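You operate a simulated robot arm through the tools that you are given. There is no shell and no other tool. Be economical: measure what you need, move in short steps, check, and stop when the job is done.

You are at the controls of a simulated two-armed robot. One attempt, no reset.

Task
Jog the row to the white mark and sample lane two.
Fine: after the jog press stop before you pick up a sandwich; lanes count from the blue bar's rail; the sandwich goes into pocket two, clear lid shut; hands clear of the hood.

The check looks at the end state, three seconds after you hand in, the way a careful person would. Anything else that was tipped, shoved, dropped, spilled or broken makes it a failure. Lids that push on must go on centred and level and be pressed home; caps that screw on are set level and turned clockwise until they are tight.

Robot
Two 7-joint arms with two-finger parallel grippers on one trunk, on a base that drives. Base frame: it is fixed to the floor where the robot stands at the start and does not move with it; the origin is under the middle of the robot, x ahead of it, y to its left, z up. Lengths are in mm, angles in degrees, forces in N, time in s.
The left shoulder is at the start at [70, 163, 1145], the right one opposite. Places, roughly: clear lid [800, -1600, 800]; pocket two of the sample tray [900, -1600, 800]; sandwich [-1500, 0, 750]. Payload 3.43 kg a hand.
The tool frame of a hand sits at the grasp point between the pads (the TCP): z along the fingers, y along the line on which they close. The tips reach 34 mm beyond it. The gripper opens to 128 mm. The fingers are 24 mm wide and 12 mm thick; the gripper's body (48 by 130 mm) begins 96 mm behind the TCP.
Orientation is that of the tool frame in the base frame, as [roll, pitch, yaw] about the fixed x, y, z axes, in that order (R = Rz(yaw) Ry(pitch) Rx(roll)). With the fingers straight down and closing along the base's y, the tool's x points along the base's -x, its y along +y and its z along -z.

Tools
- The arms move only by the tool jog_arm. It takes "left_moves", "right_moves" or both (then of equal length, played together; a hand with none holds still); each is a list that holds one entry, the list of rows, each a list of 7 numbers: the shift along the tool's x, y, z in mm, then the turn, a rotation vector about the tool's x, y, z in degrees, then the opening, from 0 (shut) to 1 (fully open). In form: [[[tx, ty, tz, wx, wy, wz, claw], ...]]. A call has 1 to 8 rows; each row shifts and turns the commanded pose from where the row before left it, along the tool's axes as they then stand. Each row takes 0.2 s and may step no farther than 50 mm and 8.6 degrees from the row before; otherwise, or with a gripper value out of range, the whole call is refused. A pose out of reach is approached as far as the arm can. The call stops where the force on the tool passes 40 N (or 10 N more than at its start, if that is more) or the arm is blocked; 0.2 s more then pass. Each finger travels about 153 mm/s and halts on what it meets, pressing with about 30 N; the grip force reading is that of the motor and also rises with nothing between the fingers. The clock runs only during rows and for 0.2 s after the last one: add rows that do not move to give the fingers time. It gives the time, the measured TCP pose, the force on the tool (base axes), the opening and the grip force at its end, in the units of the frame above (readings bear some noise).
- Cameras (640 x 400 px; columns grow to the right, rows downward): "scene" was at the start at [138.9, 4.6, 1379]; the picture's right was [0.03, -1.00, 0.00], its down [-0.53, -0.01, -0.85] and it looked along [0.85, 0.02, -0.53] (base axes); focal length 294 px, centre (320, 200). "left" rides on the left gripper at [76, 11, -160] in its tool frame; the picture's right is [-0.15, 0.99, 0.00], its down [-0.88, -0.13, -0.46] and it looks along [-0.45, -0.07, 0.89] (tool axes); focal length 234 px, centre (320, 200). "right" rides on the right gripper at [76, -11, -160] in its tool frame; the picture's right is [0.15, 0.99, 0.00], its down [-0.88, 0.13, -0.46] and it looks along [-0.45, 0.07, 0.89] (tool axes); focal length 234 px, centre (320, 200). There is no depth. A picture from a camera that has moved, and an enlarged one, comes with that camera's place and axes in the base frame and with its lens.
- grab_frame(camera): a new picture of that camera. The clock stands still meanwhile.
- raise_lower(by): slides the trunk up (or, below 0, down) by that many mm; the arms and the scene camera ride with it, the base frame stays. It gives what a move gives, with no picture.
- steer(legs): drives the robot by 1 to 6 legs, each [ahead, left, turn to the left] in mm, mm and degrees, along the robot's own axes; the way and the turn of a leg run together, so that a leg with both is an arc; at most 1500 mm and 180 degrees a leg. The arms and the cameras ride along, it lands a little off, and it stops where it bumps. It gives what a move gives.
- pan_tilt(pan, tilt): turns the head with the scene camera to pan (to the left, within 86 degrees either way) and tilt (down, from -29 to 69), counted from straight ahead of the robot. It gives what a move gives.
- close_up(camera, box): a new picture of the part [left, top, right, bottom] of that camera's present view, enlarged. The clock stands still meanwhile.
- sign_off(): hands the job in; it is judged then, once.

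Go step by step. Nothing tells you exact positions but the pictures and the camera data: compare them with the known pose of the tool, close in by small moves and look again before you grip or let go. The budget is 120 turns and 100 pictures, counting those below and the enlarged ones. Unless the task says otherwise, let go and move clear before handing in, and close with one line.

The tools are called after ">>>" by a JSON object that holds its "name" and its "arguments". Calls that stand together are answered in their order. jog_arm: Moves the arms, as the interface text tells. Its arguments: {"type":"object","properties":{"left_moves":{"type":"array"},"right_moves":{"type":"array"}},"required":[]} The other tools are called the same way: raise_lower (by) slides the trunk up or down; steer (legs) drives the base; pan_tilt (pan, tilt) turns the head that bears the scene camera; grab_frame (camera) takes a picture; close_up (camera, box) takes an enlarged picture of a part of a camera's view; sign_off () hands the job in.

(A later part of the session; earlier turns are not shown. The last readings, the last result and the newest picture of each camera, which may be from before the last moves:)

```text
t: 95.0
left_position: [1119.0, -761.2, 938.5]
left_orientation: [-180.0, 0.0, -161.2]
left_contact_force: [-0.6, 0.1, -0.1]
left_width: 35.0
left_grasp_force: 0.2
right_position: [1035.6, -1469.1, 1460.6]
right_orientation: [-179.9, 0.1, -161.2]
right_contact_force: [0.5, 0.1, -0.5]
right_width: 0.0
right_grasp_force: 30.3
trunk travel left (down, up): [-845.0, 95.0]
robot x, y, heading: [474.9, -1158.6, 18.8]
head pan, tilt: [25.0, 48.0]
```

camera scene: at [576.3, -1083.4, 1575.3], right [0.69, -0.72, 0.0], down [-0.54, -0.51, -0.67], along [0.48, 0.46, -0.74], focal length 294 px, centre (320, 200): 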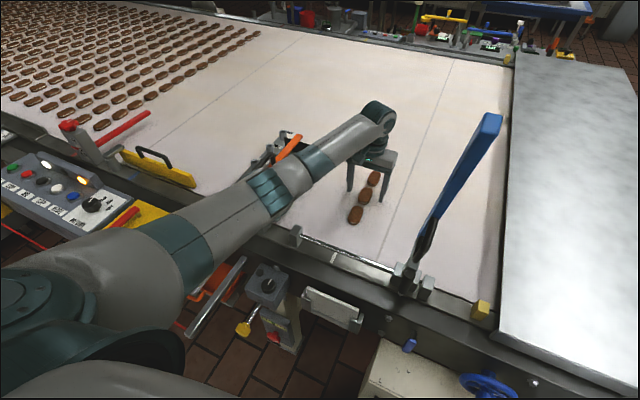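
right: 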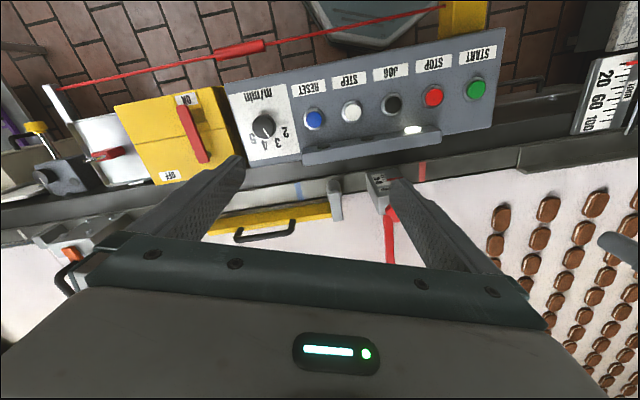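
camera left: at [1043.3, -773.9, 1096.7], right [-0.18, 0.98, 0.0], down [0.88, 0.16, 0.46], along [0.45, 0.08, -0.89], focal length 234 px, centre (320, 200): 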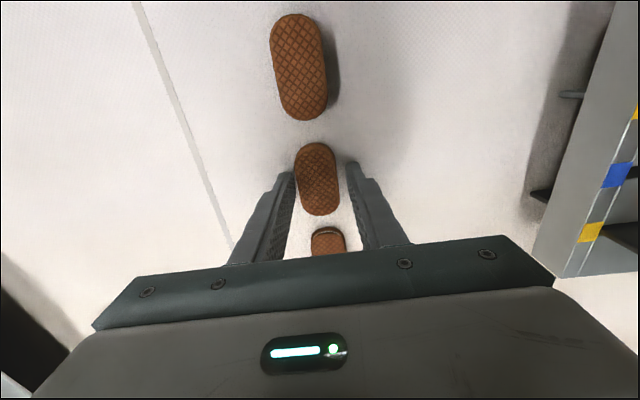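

Not touching yet; closing further by small increments.

>>> {"name": "jog_arm", "arguments": {"left_moves": [[[0, 0, 0, 0, 0, 0, 0.25], [0, 0, 0, 0, 0, 0, 0.23], [0, 0, 0, 0, 0, 0, 0.23]]]}}

>>> {"name": "jog_arm", "arguments": {"left_moves": [[[0, 0, 0, 0, 0, 0, 0.21], [0, 0, 0, 0, 0, 0, 0.2], [0, 0, 0, 0, 0, 0, 0.2]]]}}

>>> {"name": "grab_frame", "arguments": {"camera": "left"}}

```text
t: 95.8
left_position: [1118.7, -761.6, 937.1]
left_orientation: [179.9, 0.0, -161.1]
left_contact_force: [0.2, 0.2, -0.2]
left_width: 33.1
left_grasp_force: 30.4
right_position: [1035.8, -1468.8, 1459.9]
right_orientation: [-179.9, 0.0, -161.2]
right_contact_force: [-0.1, 0.8, -0.7]
right_width: 0.0
right_grasp_force: 30.4
trunk travel left (down, up): [-845.0, 95.0]
robot x, y, heading: [473.4, -1156.6, 18.7]
head pan, tilt: [25.0, 48.0]
```

```text
t: 96.6
left_position: [1119.5, -760.4, 938.9]
left_orientation: [180.0, 0.0, -161.2]
left_contact_force: [0.2, 0.5, 0.8]
left_width: 33.5
left_grasp_force: 29.8
right_position: [1036.2, -1468.8, 1459.8]
right_orientation: [180.0, -0.1, -161.1]
right_contact_force: [-0.4, 0.2, -0.4]
right_width: 0.0
right_grasp_force: 30.3
trunk travel left (down, up): [-845.0, 95.0]
robot x, y, heading: [473.4, -1156.2, 18.8]
head pan, tilt: [25.0, 48.0]
```

```text
35 pictures are left
camera left: at [1044.1, -775.6, 1096.9], right [-0.18, 0.98, 0.0], down [0.88, 0.16, 0.46], along [0.45, 0.08, -0.89], focal length 234 px, centre (320, 200)
```

left: 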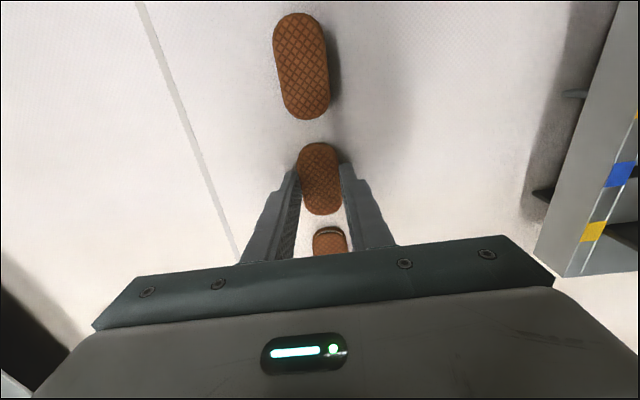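

The sandwich is gripped at 33 mm. Lift straight up.

>>> {"name": "jog_arm", "arguments": {"left_moves": [[[0, 0, -10, 0, 0, 0, 0.2], [0, 0, -40, 0, 0, 0, 0.2], [0, 0, -45, 0, 0, 0, 0.2], [0, 0, -45, 0, 0, 0, 0.2], [0, 0, -45, 0, 0, 0, 0.2], [0, 0, -45, 0, 0, 0, 0.2]]]}}

>>> {"name": "grab_frame", "arguments": {"camera": "left"}}

>>> {"name": "grab_frame", "arguments": {"camera": "scene"}}

```text
t: 98.0
left_position: [1118.2, -763.5, 1169.4]
left_orientation: [180.0, -0.1, -161.2]
left_contact_force: [-0.4, 0.1, -0.4]
left_width: 33.6
left_grasp_force: 30.2
right_position: [1034.2, -1470.7, 1460.3]
right_orientation: [180.0, 0.1, -161.2]
right_contact_force: [-0.3, -0.2, 0.0]
right_width: 0.0
right_grasp_force: 30.2
trunk travel left (down, up): [-845.0, 95.0]
robot x, y, heading: [474.6, -1156.4, 18.7]
head pan, tilt: [25.0, 48.0]
```

```text
34 pictures are left
camera left: at [1044.9, -777.8, 1328.6], right [-0.18, 0.98, 0.0], down [0.88, 0.16, 0.45], along [0.45, 0.08, -0.89], focal length 234 px, centre (320, 200)
```

left: 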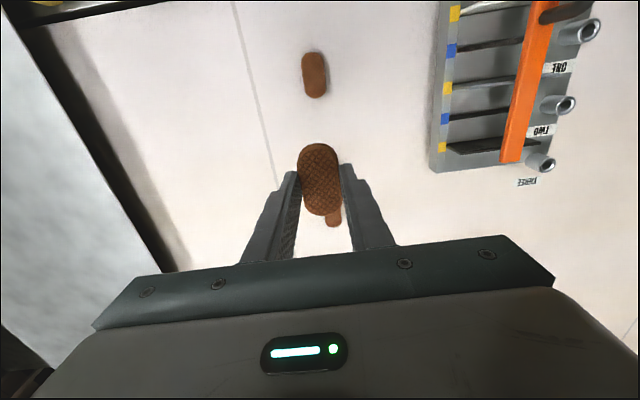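

```text
33 pictures are left
camera scene: at [575.8, -1084.9, 1575.3], right [0.69, -0.72, 0.0], down [-0.54, -0.51, -0.67], along [0.48, 0.46, -0.74], focal length 294 px, centre (320, 200)
```

scene: 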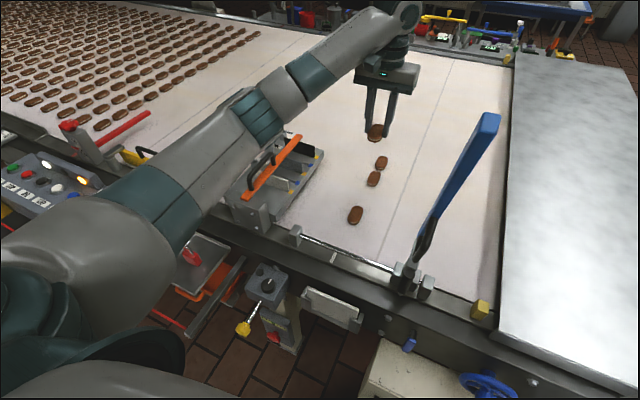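

Sandwich is in hand and the rest of the row is undisturbed. I back the robot off 400 mm, then retract the arm before turning toward the tray.

>>> {"name": "steer", "arguments": {"legs": [[-400, 0, 0]]}}

>>> {"name": "jog_arm", "arguments": {"left_moves": [[[45, 0, 0, 0, 0, 0, 0.2], [45, 0, 0, 0, 0, 0, 0.2], [45, 0, 0, 0, 0, 0, 0.2], [45, 0, 0, 0, 0, 0, 0.2], [45, 0, 0, 0, 0, 0, 0.2], [45, 0, 0, 0, 0, 0, 0.2]]]}}

>>> {"name": "pan_tilt", "arguments": {"pan": -60, "tilt": 40}}

>>> {"name": "grab_frame", "arguments": {"camera": "scene"}}

```text
t: 100.5
left_position: [743.4, -888.9, 1169.0]
left_orientation: [-180.0, -0.2, -161.2]
left_contact_force: [0.5, 1.3, 0.3]
left_width: 33.3
left_grasp_force: 29.9
right_position: [657.9, -1597.4, 1458.8]
right_orientation: [-180.0, 0.0, -161.3]
right_contact_force: [0.2, -0.1, -0.6]
right_width: 0.0
right_grasp_force: 29.8
trunk travel left (down, up): [-845.0, 95.0]
robot x, y, heading: [94.8, -1284.9, 18.7]
head pan, tilt: [25.0, 48.0]
```

```text
t: 101.9
left_position: [483.3, -981.3, 1169.3]
left_orientation: [180.0, 0.0, -161.3]
left_contact_force: [0.1, 0.4, 0.0]
left_width: 33.6
left_grasp_force: 29.5
right_position: [653.4, -1598.2, 1460.7]
right_orientation: [179.9, 0.1, -161.4]
right_contact_force: [-1.4, 0.7, -0.5]
right_width: 0.2
right_grasp_force: 30.6
trunk travel left (down, up): [-845.0, 95.0]
robot x, y, heading: [93.1, -1287.1, 18.7]
head pan, tilt: [25.0, 48.0]
```

```text
t: 103.5
left_position: [486.3, -980.4, 1168.9]
left_orientation: [-179.9, 0.0, -161.4]
left_contact_force: [1.2, -0.1, 0.1]
left_width: 33.4
left_grasp_force: 30.0
right_position: [655.2, -1598.0, 1459.9]
right_orientation: [180.0, 0.0, -161.3]
right_contact_force: [-0.5, -0.2, -1.2]
right_width: 0.0
right_grasp_force: 30.2
trunk travel left (down, up): [-845.0, 95.0]
robot x, y, heading: [92.8, -1285.5, 18.6]
head pan, tilt: [-60.0, 40.0]
```

```text
32 pictures are left
camera scene: at [204.6, -1322.1, 1586.7], right [-0.66, -0.75, 0.0], down [-0.48, 0.42, -0.77], along [0.58, -0.51, -0.64], focal length 294 px, centre (320, 200)
```

scene: 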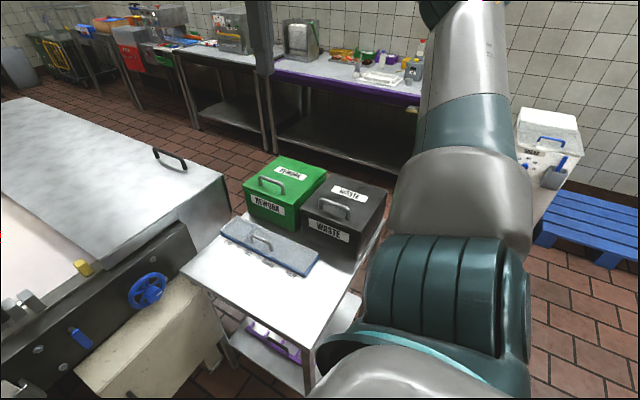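

The tray lies parallel to the table edge with its labels facing my side; pocket ONE is at the belt end. I need to see how the lid is held before choosing a stance.

>>> {"name": "close_up", "arguments": {"camera": "scene", "box": [180, 190, 340, 300]}}

```text
3.64 times, centred on (260, 245) of scene
camera zoom: at [204.6, -1322.1, 1586.7], right [-0.66, -0.75, 0.0], down [-0.48, 0.42, -0.77], along [0.58, -0.51, -0.64], focal length 1068 px, centre (538, 36)
```

zoom: 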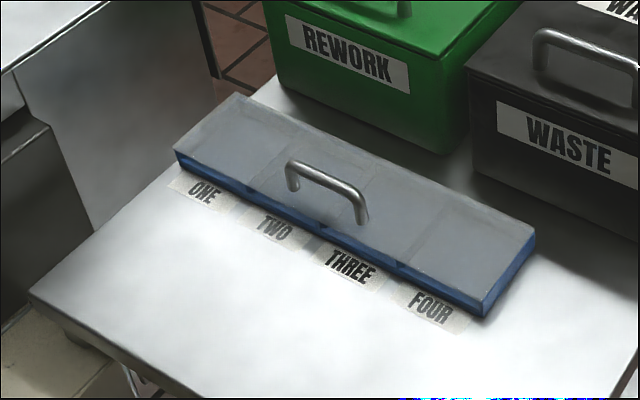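

The handle sits toward the label edge, so the lid is likely hinged at the back. I turn in place and shift to stand in front of the tray, staying clear of the cabinet, bar and table.

>>> {"name": "steer", "arguments": {"legs": [[0, 0, -64.6], [145, 255, 0]]}}

>>> {"name": "pan_tilt", "arguments": {"pan": 0, "tilt": 52}}

>>> {"name": "grab_frame", "arguments": {"camera": "scene"}}

```text
t: 108.3
left_position: [819.3, -1442.2, 1170.0]
left_orientation: [-180.0, -0.1, 133.8]
left_contact_force: [0.3, -0.2, -0.5]
left_width: 33.5
left_grasp_force: 30.3
right_position: [330.7, -1858.3, 1460.6]
right_orientation: [180.0, 0.1, 133.8]
right_contact_force: [0.2, 0.2, 0.8]
right_width: 0.1
right_grasp_force: 30.0
trunk travel left (down, up): [-845.0, 95.0]
robot x, y, heading: [378.2, -1218.2, -46.5]
head pan, tilt: [-60.0, 40.0]
```

```text
t: 109.6
left_position: [820.3, -1440.9, 1168.6]
left_orientation: [179.9, 0.0, 133.8]
left_contact_force: [-0.9, -0.1, -0.4]
left_width: 33.2
left_grasp_force: 29.6
right_position: [333.5, -1857.2, 1460.1]
right_orientation: [-180.0, -0.1, 133.8]
right_contact_force: [-1.0, 0.0, 0.3]
right_width: 0.1
right_grasp_force: 29.9
trunk travel left (down, up): [-845.0, 95.0]
robot x, y, heading: [380.2, -1216.7, -46.4]
head pan, tilt: [0.0, 52.0]
```

```text
30 pictures are left
camera scene: at [464.9, -1304.3, 1569.9], right [-0.72, -0.69, 0.0], down [-0.54, 0.57, -0.62], along [0.43, -0.44, -0.79], focal length 294 px, centre (320, 200)
```

scene: 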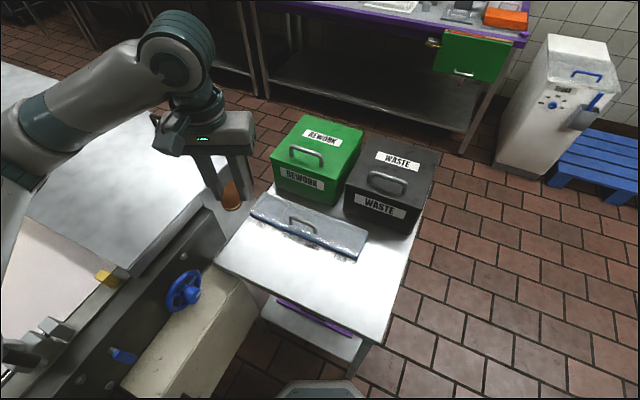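

Good view of the tray from here. I lower the trunk 200 mm, then bring the right hand over the lid handle, turned so that its fingers close across the bar.

>>> {"name": "raise_lower", "arguments": {"by": -200}}

>>> {"name": "jog_arm", "arguments": {"right_moves": [[[0, 0, 0, 0, 0, -8.2, 0.5], [0, 0, 0, 0, 0, -8.2, 0.5], [0, 0, 0, 0, 0, -8.2, 0.5], [0, 0, 0, 0, 0, -8.2, 0.5], [0, 0, 0, 0, 0, -8.2, 0.5], [0, 0, 0, 0, 0, -8.2, 0.5], [0, 0, 0, 0, 0, -8.2, 0.5], [0, 0, 0, 0, 0, -8.0, 0.5]]]}}

```text
t: 111.8
left_position: [820.5, -1441.9, 969.0]
left_orientation: [-180.0, 0.0, 133.7]
left_contact_force: [0.7, 0.6, -0.1]
left_width: 33.2
left_grasp_force: 29.9
right_position: [333.2, -1856.4, 1260.5]
right_orientation: [180.0, 0.0, 133.8]
right_contact_force: [0.7, 0.1, -0.2]
right_width: 0.0
right_grasp_force: 30.3
trunk travel left (down, up): [-645.0, 295.0]
robot x, y, heading: [380.5, -1213.9, -46.1]
head pan, tilt: [0.0, 52.0]
```

```text
t: 113.6
left_position: [821.2, -1441.9, 969.0]
left_orientation: [-179.8, -0.1, 133.9]
left_contact_force: [0.4, 0.6, -0.5]
left_width: 33.3
left_grasp_force: 29.7
right_position: [402.4, -1714.9, 1206.3]
right_orientation: [-180.0, 0.1, -160.8]
right_contact_force: [-0.5, 0.3, -0.6]
right_width: 64.0
right_grasp_force: 0.1
right hand out of reach, approached as far as the arm can: row 4, 5, 6, 7, 8
trunk travel left (down, up): [-645.0, 295.0]
robot x, y, heading: [377.7, -1216.1, -46.2]
head pan, tilt: [0.0, 52.0]
```

The right hand took the turn, at a slightly different spot. I move it toward the handle in two stages.

>>> {"name": "jog_arm", "arguments": {"right_moves": [[[-40, -7, 0, 0, 0, 0, 0.5], [-40, -7, 0, 0, 0, 0, 0.5], [-40, -7, 10, 0, 0, 0, 0.5], [-40, -7, 10, 0, 0, 0, 0.5], [-40, -7, 10, 0, 0, 0, 0.5], [-40, -7, 10, 0, 0, 0, 0.5], [0, 0, 0, 0, 0, 0, 0.5]]]}}

>>> {"name": "grab_frame", "arguments": {"camera": "right"}}

```text
t: 115.2
left_position: [820.4, -1441.9, 968.8]
left_orientation: [180.0, 0.0, 133.8]
left_contact_force: [-1.5, -0.6, -0.4]
left_width: 33.4
left_grasp_force: 29.7
right_position: [641.4, -1676.5, 1166.7]
right_orientation: [180.0, 0.0, -160.8]
right_contact_force: [-1.6, 1.0, 0.8]
right_width: 64.0
right_grasp_force: 0.0
trunk travel left (down, up): [-645.0, 295.0]
robot x, y, heading: [375.2, -1214.4, -46.4]
head pan, tilt: [0.0, 52.0]
```

```text
29 pictures are left
camera right: at [573.6, -1711.3, 1325.3], right [-0.46, 0.89, 0.0], down [0.79, 0.41, 0.46], along [0.41, 0.21, -0.89], focal length 234 px, centre (320, 200)
```

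right: 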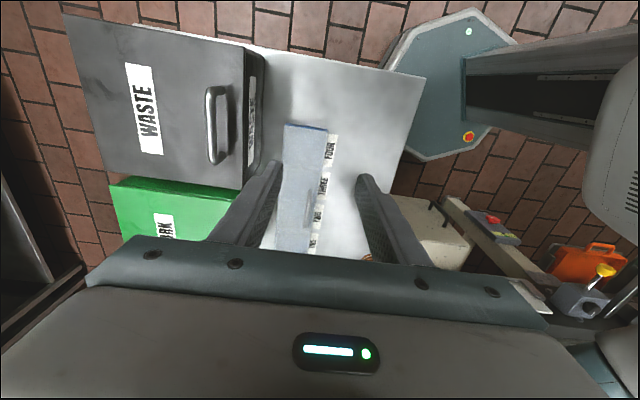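

I see the tray between the fingers from the FOUR end. Moving further along and lower.

>>> {"name": "jog_arm", "arguments": {"right_moves": [[[-40, -7, 15, 0, 0, 0, 0.5], [-40, -7, 15, 0, 0, 0, 0.5], [-40, -7, 20, 0, 0, 0, 0.5], [-40, -7, 20, 0, 0, 0, 0.5], [0, 0, 20, 0, 0, 0, 0.5], [0, 0, 0, 0, 0, 0, 0.5]]]}}

>>> {"name": "grab_frame", "arguments": {"camera": "right"}}

>>> {"name": "close_up", "arguments": {"camera": "scene", "box": [180, 100, 460, 300]}}

```text
t: 116.6
left_position: [822.0, -1441.4, 969.2]
left_orientation: [-179.8, 0.1, 133.7]
left_contact_force: [1.0, -0.7, 0.5]
left_width: 33.4
left_grasp_force: 29.5
right_position: [801.2, -1649.6, 1075.9]
right_orientation: [179.9, 0.0, -160.7]
right_contact_force: [-0.4, 0.7, -0.3]
right_width: 63.9
right_grasp_force: 0.1
trunk travel left (down, up): [-645.0, 295.0]
robot x, y, heading: [381.9, -1215.0, -46.1]
head pan, tilt: [0.0, 52.0]
```

```text
28 pictures are left
camera right: at [733.2, -1684.3, 1234.6], right [-0.46, 0.89, 0.0], down [0.79, 0.41, 0.46], along [0.4, 0.21, -0.89], focal length 234 px, centre (320, 200)
```

right: 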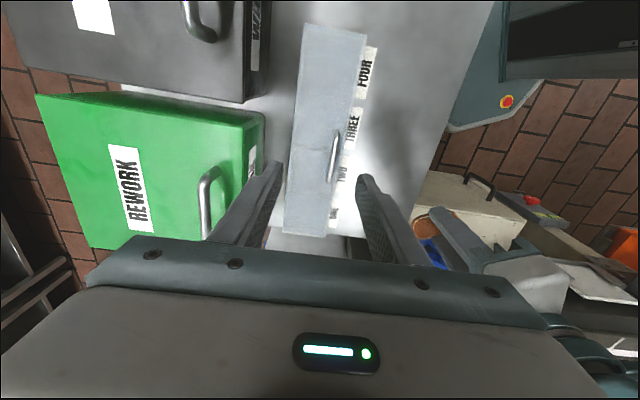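

```text
2.00 times, centred on (320, 200) of scene
camera zoom: at [465.4, -1303.6, 1369.9], right [-0.72, -0.69, 0.0], down [-0.55, 0.57, -0.62], along [0.43, -0.44, -0.79], focal length 587 px, centre (320, 200)
```

zoom: 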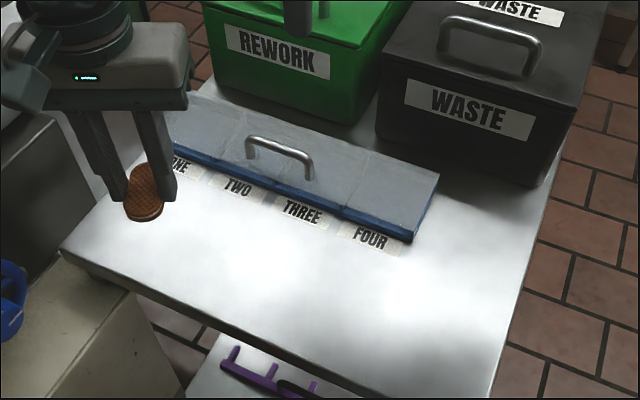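

The handle bar is at about (828,-1608), z≈845, near the front edge, so the hinge is at the back. I center the right hand on the bar (toward its FOUR end) and descend partway.

>>> {"name": "jog_arm", "arguments": {"right_moves": [[[-19, 30, 0, 0, 0, 0, 0.5], [0, 0, 45, 0, 0, 0, 0.5], [0, 0, 45, 0, 0, 0, 0.5], [0, 0, 45, 0, 0, 0, 0.5], [0, 0, 30, 0, 0, 0, 0.5], [0, 0, 0, 0, 0, 0, 0.5]]]}}

>>> {"name": "grab_frame", "arguments": {"camera": "right"}}

>>> {"name": "close_up", "arguments": {"camera": "scene", "box": [220, 100, 420, 240]}}

```text
t: 118.0
left_position: [821.3, -1440.9, 968.5]
left_orientation: [-179.9, 0.0, 133.8]
left_contact_force: [0.0, -0.2, 0.2]
left_width: 33.4
left_grasp_force: 30.2
right_position: [811.1, -1615.8, 913.3]
right_orientation: [180.0, 0.0, -160.9]
right_contact_force: [-0.1, -0.1, -0.5]
right_width: 63.8
right_grasp_force: 0.0
trunk travel left (down, up): [-645.0, 295.0]
robot x, y, heading: [376.5, -1215.3, -46.5]
head pan, tilt: [0.0, 52.0]
```

```text
26 pictures are left
camera right: at [742.3, -1650.6, 1072.7], right [-0.46, 0.89, 0.0], down [0.79, 0.41, 0.46], along [0.4, 0.21, -0.89], focal length 234 px, centre (320, 200)
```

right: 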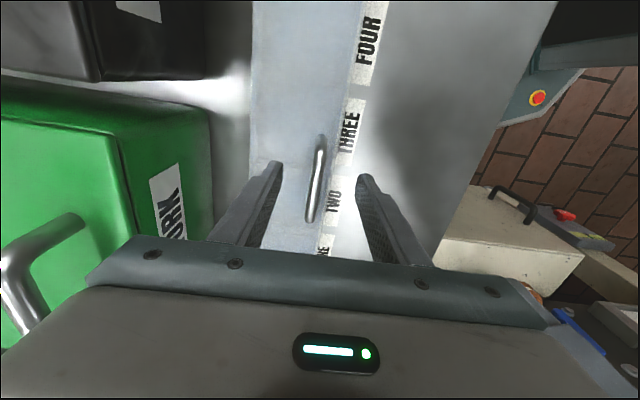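

```text
2.86 times, centred on (320, 170) of scene
camera zoom: at [464.8, -1303.6, 1370.0], right [-0.72, -0.69, 0.0], down [-0.55, 0.57, -0.62], along [0.43, -0.44, -0.79], focal length 839 px, centre (320, 286)
```

zoom: 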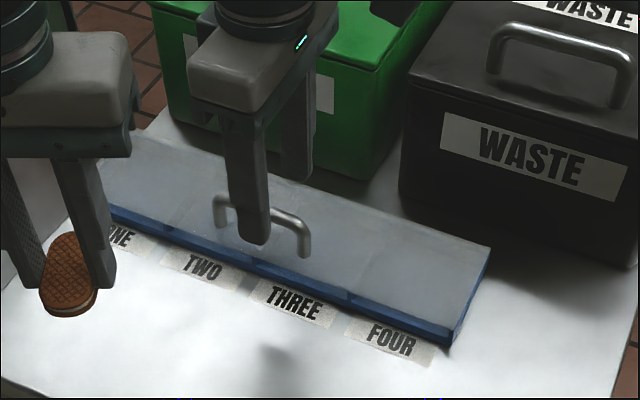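

The bar sits between the fingers. I descend so the tips pass below the bar but stay above the lid.

>>> {"name": "jog_arm", "arguments": {"right_moves": [[[0, 0, 30, 0, 0, 0, 0.5], [0, 0, 20, 0, 0, 0, 0.5], [0, 0, 8, 0, 0, 0, 0.5], [0, 0, 0, 0, 0, 0, 0.5]]]}}

>>> {"name": "grab_frame", "arguments": {"camera": "right"}}

>>> {"name": "close_up", "arguments": {"camera": "scene", "box": [240, 140, 400, 240]}}

```text
t: 118.8
left_position: [819.3, -1441.5, 969.2]
left_orientation: [180.0, 0.0, 133.9]
left_contact_force: [0.3, -0.4, -0.6]
left_width: 33.3
left_grasp_force: 30.2
right_position: [812.6, -1619.9, 864.6]
right_orientation: [-179.3, 0.7, -161.0]
right_contact_force: [-11.9, 2.5, 28.9]
right_width: 60.0
right_grasp_force: 0.1
trunk travel left (down, up): [-645.0, 295.0]
robot x, y, heading: [379.2, -1216.3, -46.3]
head pan, tilt: [0.0, 52.0]
stopped in row 4 (right hand): the force on the tool passed its limit (the readings are from after the stop); the commanded pose is now the measured one
```

```text
24 pictures are left
camera right: at [742.2, -1652.4, 1023.2], right [-0.46, 0.89, -0.01], down [0.78, 0.41, 0.47], along [0.42, 0.21, -0.89], focal length 234 px, centre (320, 200)
```

right: 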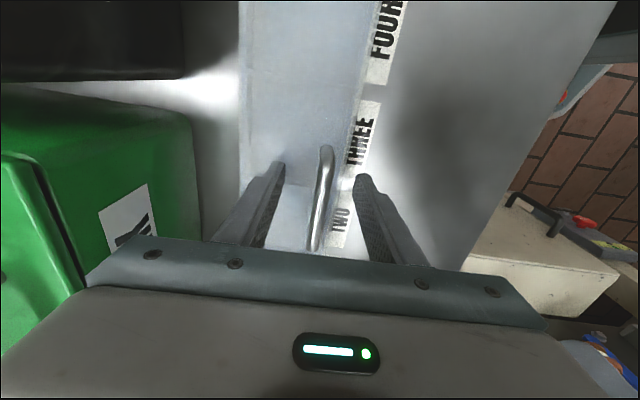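

```text
4.00 times, centred on (320, 190) of scene
camera zoom: at [462.7, -1303.2, 1370.4], right [-0.72, -0.69, 0.0], down [-0.54, 0.57, -0.62], along [0.43, -0.45, -0.79], focal length 1175 px, centre (320, 240)
```

zoom: 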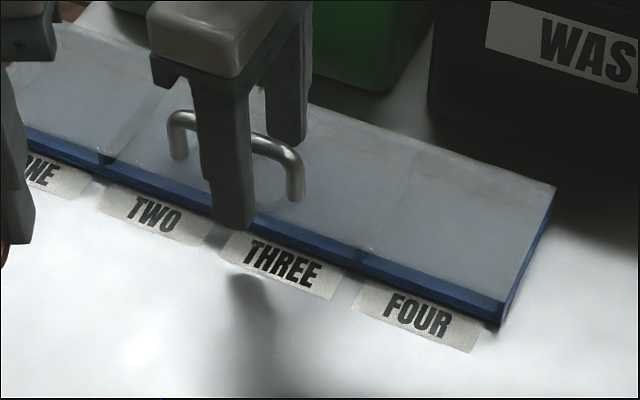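

The back fingertip touched the lid (top at z≈830). I lift 5 mm and close on the bar.

>>> {"name": "jog_arm", "arguments": {"right_moves": [[[0, 0, -5, 0, 0, 0, 0.5], [0, 0, 0, 0, 0, 0, 0.5]]]}}

>>> {"name": "jog_arm", "arguments": {"right_moves": [[[0, 0, 0, 0, 0, 0, 0.3], [0, 0, 0, 0, 0, 0, 0.15], [0, 0, 0, 0, 0, 0, 0.05], [0, 0, 0, 0, 0, 0, 0.05]]]}}

>>> {"name": "close_up", "arguments": {"camera": "scene", "box": [240, 140, 400, 240]}}

```text
t: 119.4
left_position: [822.3, -1441.0, 968.9]
left_orientation: [180.0, 0.0, 133.8]
left_contact_force: [0.0, 0.0, 0.1]
left_width: 33.6
left_grasp_force: 30.0
right_position: [813.1, -1618.6, 865.3]
right_orientation: [-179.6, 0.5, -160.8]
right_contact_force: [0.8, 0.9, 2.8]
right_width: 63.5
right_grasp_force: 0.0
trunk travel left (down, up): [-645.0, 295.0]
robot x, y, heading: [378.0, -1214.5, -46.2]
head pan, tilt: [0.0, 52.0]
```

```text
t: 120.4
left_position: [821.1, -1441.1, 968.5]
left_orientation: [-179.9, 0.0, 133.8]
left_contact_force: [-0.4, 1.0, -0.9]
left_width: 33.4
left_grasp_force: 30.2
right_position: [811.9, -1617.8, 866.8]
right_orientation: [-179.7, 0.4, -160.7]
right_contact_force: [-3.7, 8.6, 2.0]
right_width: 11.5
right_grasp_force: 45.2
trunk travel left (down, up): [-645.0, 295.0]
robot x, y, heading: [378.2, -1218.1, -46.2]
head pan, tilt: [0.0, 52.0]
```

```text
4.00 times, centred on (320, 190) of scene
camera zoom: at [464.2, -1302.7, 1370.0], right [-0.72, -0.69, 0.0], down [-0.55, 0.57, -0.62], along [0.43, -0.45, -0.79], focal length 1175 px, centre (320, 240)
```

zoom: 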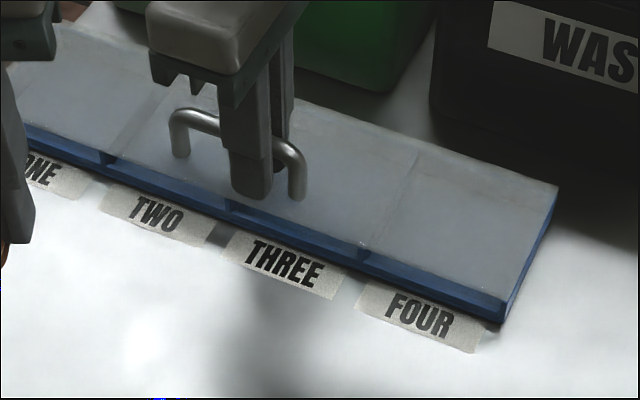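

The bar is gripped. I try a small lift along an arc about the rear edge to see how the lid moves.

>>> {"name": "jog_arm", "arguments": {"right_moves": [[[0, -2.5, -5, 0, 0, 0, 0.05], [0, -3.3, -5, 0, 0, 0, 0.05], [0, 0, 0, 0, 0, 0, 0.05]]]}}

>>> {"name": "close_up", "arguments": {"camera": "scene", "box": [240, 140, 400, 240]}}

```text
t: 121.2
left_position: [819.9, -1439.7, 970.2]
left_orientation: [-179.8, 0.1, 133.9]
left_contact_force: [0.1, -0.1, 0.0]
left_width: 33.3
left_grasp_force: 30.1
right_position: [814.2, -1622.8, 879.7]
right_orientation: [-179.4, 0.6, -160.8]
right_contact_force: [-8.2, 19.8, 5.1]
right_width: 11.4
right_grasp_force: 44.7
trunk travel left (down, up): [-645.0, 295.0]
robot x, y, heading: [378.1, -1213.9, -46.3]
head pan, tilt: [0.0, 52.0]
```

```text
4.00 times, centred on (320, 190) of scene
camera zoom: at [463.4, -1301.0, 1370.4], right [-0.72, -0.69, 0.0], down [-0.54, 0.57, -0.62], along [0.43, -0.45, -0.79], focal length 1175 px, centre (320, 240)
```

zoom: 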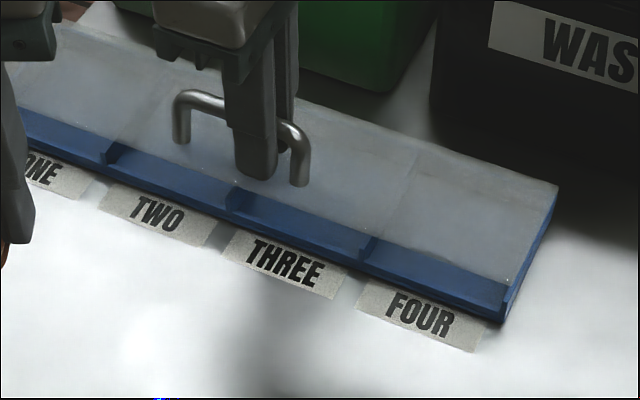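

The lid is hinged at the back and opens. I continue along the arc with a slight forward correction to relieve the side force.

>>> {"name": "jog_arm", "arguments": {"right_moves": [[[0, -1, -5.5, 0, 0, 0, 0.05], [0, -4.7, -5.1, 0, 0, 0, 0.05], [0, -5.2, -4.7, 0, 0, 0, 0.05], [0, -5.7, -4.1, 0, 0, 0, 0.05], [0, 0, 0, 0, 0, 0, 0.05]]]}}

>>> {"name": "close_up", "arguments": {"camera": "scene", "box": [220, 100, 420, 240]}}

```text
t: 122.4
left_position: [819.5, -1439.4, 970.0]
left_orientation: [-179.9, 0.1, 133.8]
left_contact_force: [-0.1, 0.3, 0.0]
left_width: 33.2
left_grasp_force: 30.0
right_position: [819.6, -1637.7, 897.9]
right_orientation: [-179.2, 0.6, -160.8]
right_contact_force: [-3.7, 10.7, 16.2]
right_width: 11.6
right_grasp_force: 45.3
trunk travel left (down, up): [-645.0, 295.0]
robot x, y, heading: [379.5, -1214.8, -46.3]
head pan, tilt: [0.0, 52.0]
```

```text
2.86 times, centred on (320, 170) of scene
camera zoom: at [463.3, -1301.4, 1370.5], right [-0.72, -0.69, 0.0], down [-0.54, 0.57, -0.62], along [0.43, -0.45, -0.79], focal length 839 px, centre (320, 286)
```

zoom: 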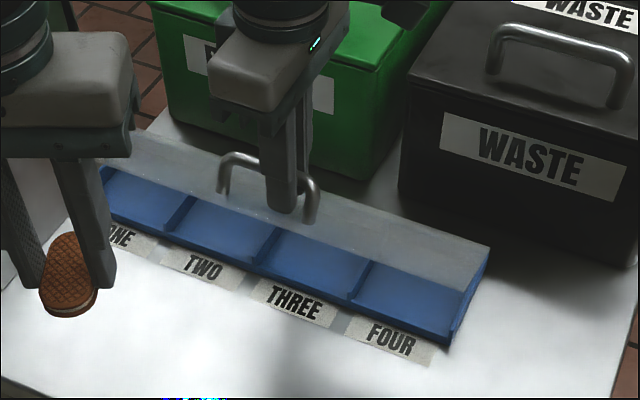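

The lid is about 30° open with pockets visible. I continue along the arc, slightly higher.

>>> {"name": "jog_arm", "arguments": {"right_moves": [[[0, -6.5, -8, 0, 0, 0, 0.05], [0, -8.2, -5.4, 0, 0, 0, 0.05], [0, -8.8, -4.2, 0, 0, 0, 0.05], [0, 0, 0, 0, 0, 0, 0.05]]]}}

>>> {"name": "jog_arm", "arguments": {"right_moves": [[[0, -9.2, -3.1, 0, 0, 0, 0.05], [0, -9.5, -2, 0, 0, 0, 0.05], [0, 0, 0, 0, 0, 0, 0.05]]]}}

>>> {"name": "close_up", "arguments": {"camera": "scene", "box": [220, 100, 420, 240]}}

```text
t: 123.4
left_position: [821.1, -1441.9, 968.2]
left_orientation: [-179.9, 0.0, 133.8]
left_contact_force: [-0.5, 0.5, -0.8]
left_width: 33.4
left_grasp_force: 30.0
right_position: [825.6, -1652.6, 907.3]
right_orientation: [-179.5, 0.4, -161.0]
right_contact_force: [4.3, 3.2, 1.4]
right_width: 11.5
right_grasp_force: 45.0
right hand out of reach, approached as far as the arm can: row 3
trunk travel left (down, up): [-645.0, 295.0]
robot x, y, heading: [378.7, -1213.1, -46.3]
head pan, tilt: [0.0, 52.0]
```

```text
t: 124.2
left_position: [822.0, -1441.7, 969.0]
left_orientation: [-179.9, 0.0, 133.9]
left_contact_force: [-0.2, 0.8, -0.9]
left_width: 33.5
left_grasp_force: 29.5
right_position: [825.4, -1652.3, 907.5]
right_orientation: [-179.5, 0.5, -160.8]
right_contact_force: [4.8, 1.0, 2.0]
right_width: 11.5
right_grasp_force: 45.3
right hand out of reach, approached as far as the arm can: row 1, 2
trunk travel left (down, up): [-645.0, 295.0]
robot x, y, heading: [376.0, -1215.9, -46.1]
head pan, tilt: [0.0, 52.0]
```

```text
2.86 times, centred on (320, 170) of scene
camera zoom: at [465.5, -1304.0, 1369.9], right [-0.72, -0.69, 0.0], down [-0.55, 0.57, -0.62], along [0.43, -0.44, -0.79], focal length 839 px, centre (320, 286)
```

zoom: 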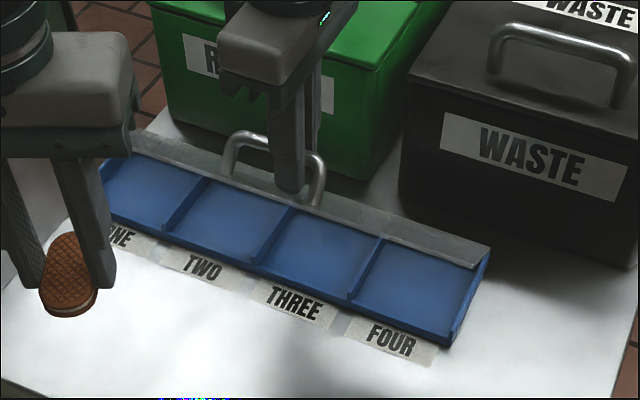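

My right arm runs out of reach in this stance. I'll shut the lid again along the same arc and instead stand at the FOUR end of the table facing along the tray, where both hands fit naturally.

>>> {"name": "jog_arm", "arguments": {"right_moves": [[[0, 8, 4, 0, 0, 0, 0.05], [0, 8, 4.5, 0, 0, 0, 0.05], [0, 7, 7, 0, 0, 0, 0.05], [0, 6.5, 10, 0, 0, 0, 0.05], [0, 4.5, 8, 0, 0, 0, 0.05], [0, 0, 0, 0, 0, 0, 0.05]]]}}

```text
t: 125.6
left_position: [822.7, -1440.6, 968.7]
left_orientation: [-179.9, -0.1, 133.8]
left_contact_force: [0.6, -0.5, 0.4]
left_width: 33.7
left_grasp_force: 29.5
right_position: [813.3, -1620.0, 871.5]
right_orientation: [-179.8, 0.4, -160.7]
right_contact_force: [9.3, 7.1, -2.1]
right_width: 11.4
right_grasp_force: 45.2
trunk travel left (down, up): [-645.0, 295.0]
robot x, y, heading: [381.4, -1216.1, -46.2]
head pan, tilt: [0.0, 52.0]
```

Almost shut; the last few millimetres down, then release and lift away.

>>> {"name": "jog_arm", "arguments": {"right_moves": [[[0, 2, 5, 0, 0, 0, 0.05], [0, 0, 0, 0, 0, 0, 0.05], [0, 0, 0, 0, 0, 0, 0.3], [0, 0, 0, 0, 0, 0, 0.5], [0, 0, 0, 0, 0, 0, 0.5]]]}}

>>> {"name": "jog_arm", "arguments": {"right_moves": [[[0, 0, -40, 0, 0, 0, 0.5], [0, 0, -45, 0, 0, 0, 0.5], [0, 0, -45, 0, 0, 0, 0.5], [0, 0, -45, 0, 0, 0, 0.5], [0, 0, -45, 0, 0, 0, 0.5], [0, 0, -45, 0, 0, 0, 0.5]]]}}

>>> {"name": "grab_frame", "arguments": {"camera": "scene"}}

```text
t: 126.8
left_position: [820.2, -1442.0, 968.9]
left_orientation: [-180.0, 0.0, 133.8]
left_contact_force: [0.1, -0.5, -0.2]
left_width: 33.7
left_grasp_force: 30.5
right_position: [810.9, -1619.9, 868.1]
right_orientation: [-179.6, 0.5, -160.7]
right_contact_force: [0.0, -0.3, 0.2]
right_width: 64.4
right_grasp_force: 0.0
trunk travel left (down, up): [-645.0, 295.0]
robot x, y, heading: [377.7, -1218.6, -46.3]
head pan, tilt: [0.0, 52.0]
```

```text
t: 128.2
left_position: [820.9, -1439.7, 969.3]
left_orientation: [-179.9, 0.0, 133.8]
left_contact_force: [-1.1, -0.4, -0.3]
left_width: 33.6
left_grasp_force: 29.9
right_position: [805.5, -1612.7, 1136.6]
right_orientation: [-179.4, 0.5, -160.8]
right_contact_force: [0.5, 0.0, -0.5]
right_width: 63.9
right_grasp_force: 0.1
trunk travel left (down, up): [-645.0, 295.0]
robot x, y, heading: [379.7, -1217.8, -46.1]
head pan, tilt: [0.0, 52.0]
```

```text
18 pictures are left
camera scene: at [464.5, -1302.9, 1369.9], right [-0.72, -0.69, 0.0], down [-0.55, 0.57, -0.62], along [0.43, -0.45, -0.79], focal length 294 px, centre (320, 200)
```

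scene: 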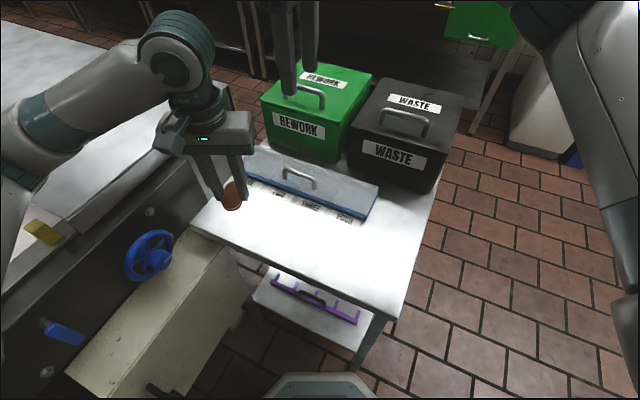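

The lid is shut and the tray has not moved. I raise the trunk for clearance and drive around to the FOUR end of the table, facing along the tray.

>>> {"name": "raise_lower", "arguments": {"by": 150}}

>>> {"name": "steer", "arguments": {"legs": [[-173, -371, 0], [0, 0, 65.2]]}}

>>> {"name": "jog_arm", "arguments": {"right_moves": [[[0, 0, 0, 0, 0, 8.2, 0.5], [0, 0, 0, 0, 0, 8.2, 0.5], [0, 0, 0, 0, 0, 8.2, 0.5], [0, 0, 0, 0, 0, 8.2, 0.5], [0, 0, 0, 0, 0, 8.2, 0.5], [0, 0, 0, 0, 0, 8.2, 0.5], [0, 0, 0, 0, 0, 8.2, 0.5], [0, 0, 0, 0, 0, 7.7, 0.5]]]}}

```text
t: 130.0
left_position: [820.6, -1444.3, 1118.6]
left_orientation: [180.0, 0.0, 133.8]
left_contact_force: [0.8, 0.2, 0.1]
left_width: 33.7
left_grasp_force: 30.2
right_position: [807.1, -1615.0, 1284.9]
right_orientation: [-179.6, 0.4, -160.8]
right_contact_force: [0.6, -0.6, 0.0]
right_width: 64.0
right_grasp_force: 0.0
trunk travel left (down, up): [-795.0, 145.0]
robot x, y, heading: [380.3, -1218.4, -45.9]
head pan, tilt: [0.0, 52.0]
```

```text
t: 135.3
left_position: [386.9, -1036.3, 1117.9]
left_orientation: [180.0, 0.0, -161.2]
left_contact_force: [0.0, -0.1, 0.0]
left_width: 33.2
left_grasp_force: 30.3
right_position: [535.7, -1122.1, 1285.8]
right_orientation: [-179.6, 0.5, -95.6]
right_contact_force: [0.3, 0.2, 0.0]
right_width: 64.2
right_grasp_force: 0.0
trunk travel left (down, up): [-795.0, 145.0]
robot x, y, heading: [-2.1, -1338.4, 18.7]
head pan, tilt: [0.0, 52.0]
```

```text
t: 137.1
left_position: [385.2, -1036.0, 1120.0]
left_orientation: [-179.9, 0.0, -161.1]
left_contact_force: [1.1, 0.2, 0.1]
left_width: 33.5
left_grasp_force: 30.1
right_position: [536.3, -1121.4, 1286.2]
right_orientation: [179.7, 0.6, -160.9]
right_contact_force: [-1.3, 0.7, -0.2]
right_width: 64.2
right_grasp_force: 0.2
trunk travel left (down, up): [-795.0, 145.0]
robot x, y, heading: [-7.0, -1345.2, 18.9]
head pan, tilt: [0.0, 52.0]
```

I shift the right hand to its own side, then drive right 523 mm and forward 50 mm, and look.

>>> {"name": "jog_arm", "arguments": {"right_moves": [[[0, -42, 0, 0, 0, 0, 0.5], [0, -42, 0, 0, 0, 0, 0.5], [0, -42, 0, 0, 0, 0, 0.5], [0, -42, 0, 0, 0, 0, 0.5]]]}}

>>> {"name": "steer", "arguments": {"legs": [[0, -523, 0], [50, 0, 0]]}}

>>> {"name": "pan_tilt", "arguments": {"pan": 0, "tilt": 48}}

>>> {"name": "grab_frame", "arguments": {"camera": "scene"}}

```text
t: 138.1
left_position: [385.9, -1038.0, 1118.3]
left_orientation: [179.9, 0.0, -161.1]
left_contact_force: [-0.3, -0.5, 0.5]
left_width: 33.6
left_grasp_force: 29.7
right_position: [590.7, -1280.0, 1284.8]
right_orientation: [179.5, 0.6, -160.7]
right_contact_force: [0.6, -0.3, 0.7]
right_width: 63.7
right_grasp_force: 0.1
trunk travel left (down, up): [-795.0, 145.0]
robot x, y, heading: [-7.6, -1341.0, 19.0]
head pan, tilt: [0.0, 52.0]
```

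```text
t: 141.7
left_position: [601.2, -1528.9, 1120.9]
left_orientation: [-180.0, 0.3, -161.7]
left_contact_force: [0.2, 0.5, -0.2]
left_width: 33.4
left_grasp_force: 30.0
right_position: [801.0, -1773.0, 1288.5]
right_orientation: [179.7, 1.1, -161.5]
right_contact_force: [-0.9, -0.2, 0.1]
right_width: 63.7
right_grasp_force: 0.0
trunk travel left (down, up): [-795.0, 145.0]
robot x, y, heading: [208.5, -1828.4, 18.3]
head pan, tilt: [0.0, 52.0]
```

```text
t: 142.4
left_position: [604.1, -1526.8, 1118.2]
left_orientation: [180.0, 0.0, -161.8]
left_contact_force: [-0.2, 0.3, -0.4]
left_width: 33.5
left_grasp_force: 29.7
right_position: [805.8, -1770.7, 1286.4]
right_orientation: [179.7, 0.7, -161.5]
right_contact_force: [0.3, -0.2, -0.2]
right_width: 64.1
right_grasp_force: 0.0
trunk travel left (down, up): [-795.0, 145.0]
robot x, y, heading: [210.7, -1828.7, 18.1]
head pan, tilt: [0.0, 48.0]
```

```text
17 pictures are left
camera scene: at [331.9, -1785.9, 1525.3], right [0.31, -0.95, 0.0], down [-0.71, -0.23, -0.67], along [0.64, 0.21, -0.74], focal length 294 px, centre (320, 200)
```

scene: 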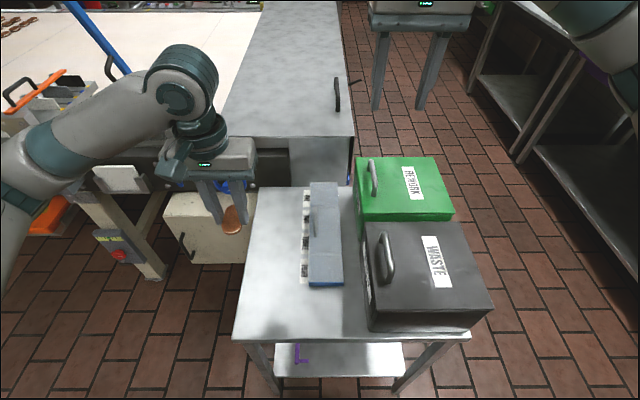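

Now the stance suits both arms. I lower the trunk 150 mm and bring the right hand over the handle at the known spot (812,-1618).

>>> {"name": "raise_lower", "arguments": {"by": -150}}

>>> {"name": "jog_arm", "arguments": {"right_moves": [[[-13.5, 35.8, 0, 0, 0, 0, 0.5], [-13.5, 35.8, 0, 0, 0, 0, 0.5], [-13.5, 35.8, 0, 0, 0, 0, 0.5], [-13.5, 35.8, 0, 0, 0, 0, 0.5], [0, 0, 40, 0, 0, 0, 0.5], [0, 0, 45, 0, 0, 0, 0.5], [0, 0, 45, 0, 0, 0, 0.5], [0, 0, 45, 0, 0, 0, 0.5]]]}}

>>> {"name": "grab_frame", "arguments": {"camera": "right"}}

```text
t: 144.1
left_position: [604.4, -1526.5, 969.2]
left_orientation: [-179.9, 0.0, -161.8]
left_contact_force: [-0.1, 0.2, -0.2]
left_width: 33.5
left_grasp_force: 30.2
right_position: [806.1, -1772.0, 1135.2]
right_orientation: [179.7, 0.7, -161.5]
right_contact_force: [0.5, 0.1, -0.4]
right_width: 64.0
right_grasp_force: 0.1
trunk travel left (down, up): [-645.0, 295.0]
robot x, y, heading: [211.2, -1827.4, 18.1]
head pan, tilt: [0.0, 48.0]
```

```text
t: 145.9
left_position: [605.5, -1527.6, 968.4]
left_orientation: [-180.0, -0.1, -161.9]
left_contact_force: [0.4, -0.2, -0.3]
left_width: 33.6
left_grasp_force: 30.6
right_position: [815.8, -1617.4, 960.0]
right_orientation: [179.6, 0.6, -161.6]
right_contact_force: [-0.8, -0.2, -0.3]
right_width: 63.7
right_grasp_force: 0.0
trunk travel left (down, up): [-645.0, 295.0]
robot x, y, heading: [211.9, -1831.1, 18.3]
head pan, tilt: [0.0, 48.0]
```

```text
16 pictures are left
camera right: at [746.2, -1653.0, 1118.0], right [-0.45, 0.89, 0.0], down [0.79, 0.4, 0.47], along [0.41, 0.21, -0.88], focal length 234 px, centre (320, 200)
```

right: 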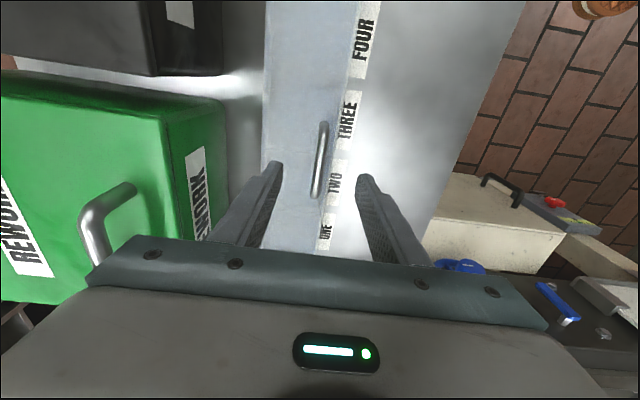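

The bar is centered between the fingers. I shift 16 mm to its FOUR end, go down and grip.

>>> {"name": "jog_arm", "arguments": {"right_moves": [[[16, 0, 20, 0, 0, 0, 0.5], [0, 0, 40, 0, 0, 0, 0.5], [0, 0, 25, 0, 0, 0, 0.5], [0, 0, 5, 0, 0, 0, 0.5], [0, 0, 0, 0, 0, 0, 0.3], [0, 0, 0, 0, 0, 0, 0.15], [0, 0, 0, 0, 0, 0, 0.07], [0, 0, 0, 0, 0, 0, 0.07]]]}}

```text
t: 147.7
left_position: [604.6, -1528.6, 969.1]
left_orientation: [179.9, 0.0, -161.8]
left_contact_force: [-0.1, 0.1, -0.3]
left_width: 33.1
left_grasp_force: 29.8
right_position: [801.7, -1620.8, 872.5]
right_orientation: [179.7, 0.7, -161.5]
right_contact_force: [0.4, -4.6, -0.4]
right_width: 11.8
right_grasp_force: 45.1
trunk travel left (down, up): [-645.0, 295.0]
robot x, y, heading: [209.8, -1826.9, 18.0]
head pan, tilt: [0.0, 48.0]
```

Gripped. I swing the lid up along the arc, first five steps.

>>> {"name": "jog_arm", "arguments": {"right_moves": [[[0, -3.7, -8.3, 0, 0, 0, 0.07], [0, -5, -8.7, 0, 0, 0, 0.07], [0, -5.9, -8, 0, 0, 0, 0.07], [0, -6.9, -7.2, 0, 0, 0, 0.07], [0, -7.7, -6.3, 0, 0, 0, 0.07], [0, 0, 0, 0, 0, 0, 0.07]]]}}

>>> {"name": "jog_arm", "arguments": {"right_moves": [[[0, -8.4, -5.2, 0, 0, 0, 0.07], [0, -8.9, -4.1, 0, 0, 0, 0.07], [0, 0, 0, 0, 0, 0, 0.07]]]}}

>>> {"name": "close_up", "arguments": {"camera": "scene", "box": [220, 140, 480, 320]}}

```text
t: 149.1
left_position: [605.2, -1523.1, 968.8]
left_orientation: [-179.8, -0.2, -161.8]
left_contact_force: [0.0, -0.3, 0.2]
left_width: 33.6
left_grasp_force: 30.4
right_position: [809.3, -1643.5, 911.3]
right_orientation: [179.5, 1.0, -161.5]
right_contact_force: [13.2, 32.9, 11.1]
right_width: 23.9
right_grasp_force: 45.7
trunk travel left (down, up): [-645.0, 295.0]
robot x, y, heading: [209.0, -1827.7, 18.3]
head pan, tilt: [0.0, 48.0]
```

```text
t: 149.6
left_position: [606.0, -1525.3, 968.2]
left_orientation: [-179.9, -0.2, -161.7]
left_contact_force: [-0.2, 0.5, 0.0]
left_width: 33.5
left_grasp_force: 29.7
right_position: [810.0, -1650.0, 920.3]
right_orientation: [178.4, 1.2, -161.2]
right_contact_force: [0.4, 19.2, 1.6]
right_width: 23.5
right_grasp_force: 44.8
trunk travel left (down, up): [-645.0, 295.0]
robot x, y, heading: [207.2, -1829.0, 18.2]
head pan, tilt: [0.0, 48.0]
stopped in row 2 (right hand): the force on the tool passed its limit (the readings are from after the stop); the commanded pose is now the measured one
```

```text
2.22 times, centred on (350, 230) of scene
camera zoom: at [333.0, -1784.4, 1374.9], right [0.31, -0.95, 0.0], down [-0.71, -0.23, -0.67], along [0.63, 0.21, -0.74], focal length 653 px, centre (253, 133)
```

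zoom: 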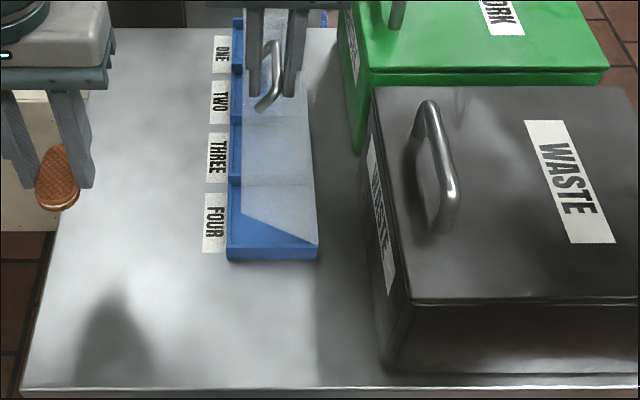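

The grip had caught the slanted handle leg near its end (width grew to 24 mm). I loosen slightly, slide 18 mm toward the handle's middle and regrip.

>>> {"name": "jog_arm", "arguments": {"right_moves": [[[0, 0, 0, 0, 0, 0, 0.28], [-9, 0, 0, 0, 0, 0, 0.28], [-10, 0, 0, 0, 0, 0, 0.28], [0, 0, 0, 0, 0, 0, 0.15], [0, 0, 0, 0, 0, 0, 0.07], [0, 0, 0, 0, 0, 0, 0.07]]]}}

>>> {"name": "close_up", "arguments": {"camera": "scene", "box": [280, 150, 400, 250]}}

```text
t: 151.0
left_position: [604.1, -1526.3, 968.9]
left_orientation: [-179.8, 0.0, -161.8]
left_contact_force: [-0.5, 0.1, -0.3]
left_width: 33.5
left_grasp_force: 29.8
right_position: [828.1, -1647.4, 920.4]
right_orientation: [178.9, 1.1, -161.4]
right_contact_force: [-2.1, 3.3, 6.9]
right_width: 11.4
right_grasp_force: 45.1
trunk travel left (down, up): [-645.0, 295.0]
robot x, y, heading: [212.2, -1826.9, 18.2]
head pan, tilt: [0.0, 48.0]
```

```text
4.00 times, centred on (340, 200) of scene
camera zoom: at [331.6, -1784.9, 1375.4], right [0.31, -0.95, 0.0], down [-0.71, -0.23, -0.67], along [0.64, 0.21, -0.74], focal length 1175 px, centre (240, 200)
```

zoom: 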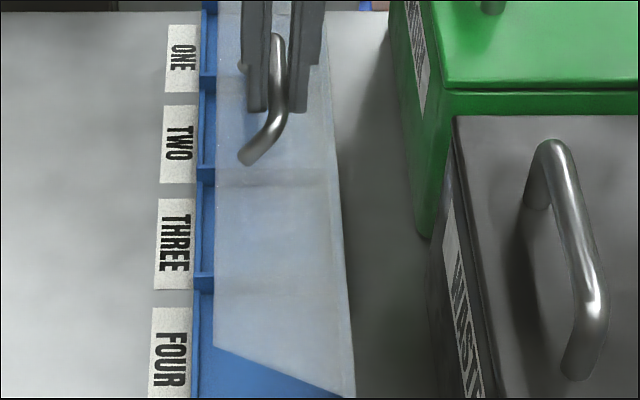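

Regripped on the bar proper. Continuing the arc.

>>> {"name": "jog_arm", "arguments": {"right_moves": [[[0, -8.9, -4.6, 0, 0, 0, 0.07], [0, -9.2, -3.5, 0, 0, 0, 0.07], [0, 0, 0, 0, 0, 0, 0.07]]]}}

>>> {"name": "jog_arm", "arguments": {"right_moves": [[[0, -9.5, -2.3, 0, 0, 0, 0.07], [0, -9.8, -1.1, 0, 0, 0, 0.07], [0, 0, 0, 0, 0, 0, 0.07]]]}}

>>> {"name": "close_up", "arguments": {"camera": "scene", "box": [240, 120, 440, 280]}}

```text
t: 151.8
left_position: [605.4, -1526.1, 968.3]
left_orientation: [-180.0, 0.0, -161.7]
left_contact_force: [-0.3, -0.3, -0.6]
left_width: 33.5
left_grasp_force: 29.4
right_position: [834.3, -1666.3, 928.5]
right_orientation: [178.9, 1.1, -161.5]
right_contact_force: [1.9, 3.6, 2.4]
right_width: 11.7
right_grasp_force: 45.2
trunk travel left (down, up): [-645.0, 295.0]
robot x, y, heading: [210.8, -1829.4, 18.2]
head pan, tilt: [0.0, 48.0]
```

```text
t: 152.6
left_position: [604.8, -1525.4, 968.8]
left_orientation: [-179.9, -0.1, -161.7]
left_contact_force: [-0.2, 1.2, 0.1]
left_width: 33.5
left_grasp_force: 29.7
right_position: [841.1, -1684.5, 931.0]
right_orientation: [178.9, 1.1, -161.5]
right_contact_force: [4.1, 3.7, 0.9]
right_width: 11.5
right_grasp_force: 45.1
trunk travel left (down, up): [-645.0, 295.0]
robot x, y, heading: [209.7, -1831.2, 18.2]
head pan, tilt: [0.0, 48.0]
```

```text
2.50 times, centred on (340, 200) of scene
camera zoom: at [333.0, -1784.8, 1375.2], right [0.31, -0.95, 0.0], down [-0.71, -0.23, -0.67], along [0.64, 0.21, -0.74], focal length 734 px, centre (270, 200)
```

zoom: 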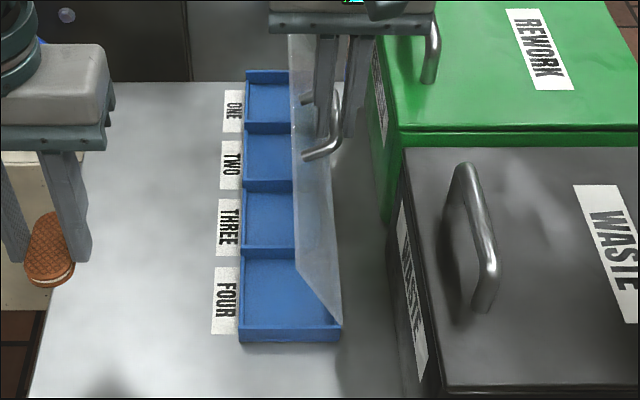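

The lid is about 65° open with low forces. Two more small steps, watching the gap to the REWORK box.

>>> {"name": "jog_arm", "arguments": {"right_moves": [[[0, -9.8, 0, 0, 0, 0, 0.07], [0, -8, 0.8, 0, 0, 0, 0.07], [0, 0, 0, 0, 0, 0, 0.07]]]}}

>>> {"name": "close_up", "arguments": {"camera": "scene", "box": [240, 120, 440, 280]}}

```text
t: 153.4
left_position: [605.1, -1526.6, 967.6]
left_orientation: [-179.8, 0.1, -161.7]
left_contact_force: [-0.5, 0.7, -0.7]
left_width: 33.5
left_grasp_force: 30.3
right_position: [846.8, -1698.5, 930.9]
right_orientation: [178.9, 1.1, -161.3]
right_contact_force: [-2.1, 2.3, 0.1]
right_width: 11.7
right_grasp_force: 44.9
trunk travel left (down, up): [-645.0, 295.0]
robot x, y, heading: [206.3, -1828.0, 18.2]
head pan, tilt: [0.0, 48.0]
```

```text
2.50 times, centred on (340, 200) of scene
camera zoom: at [332.0, -1785.1, 1375.3], right [0.31, -0.95, 0.0], down [-0.71, -0.23, -0.67], along [0.64, 0.21, -0.74], focal length 734 px, centre (270, 200)
```

zoom: 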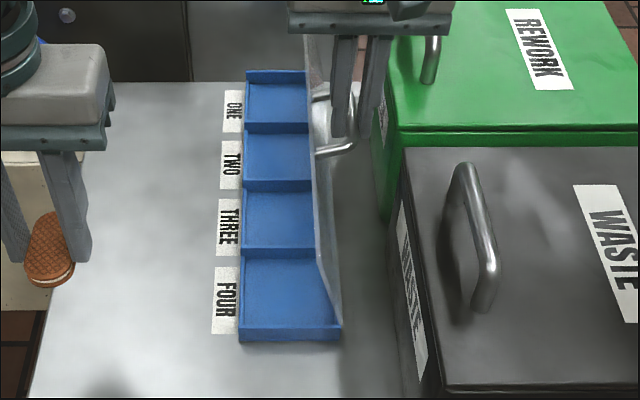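

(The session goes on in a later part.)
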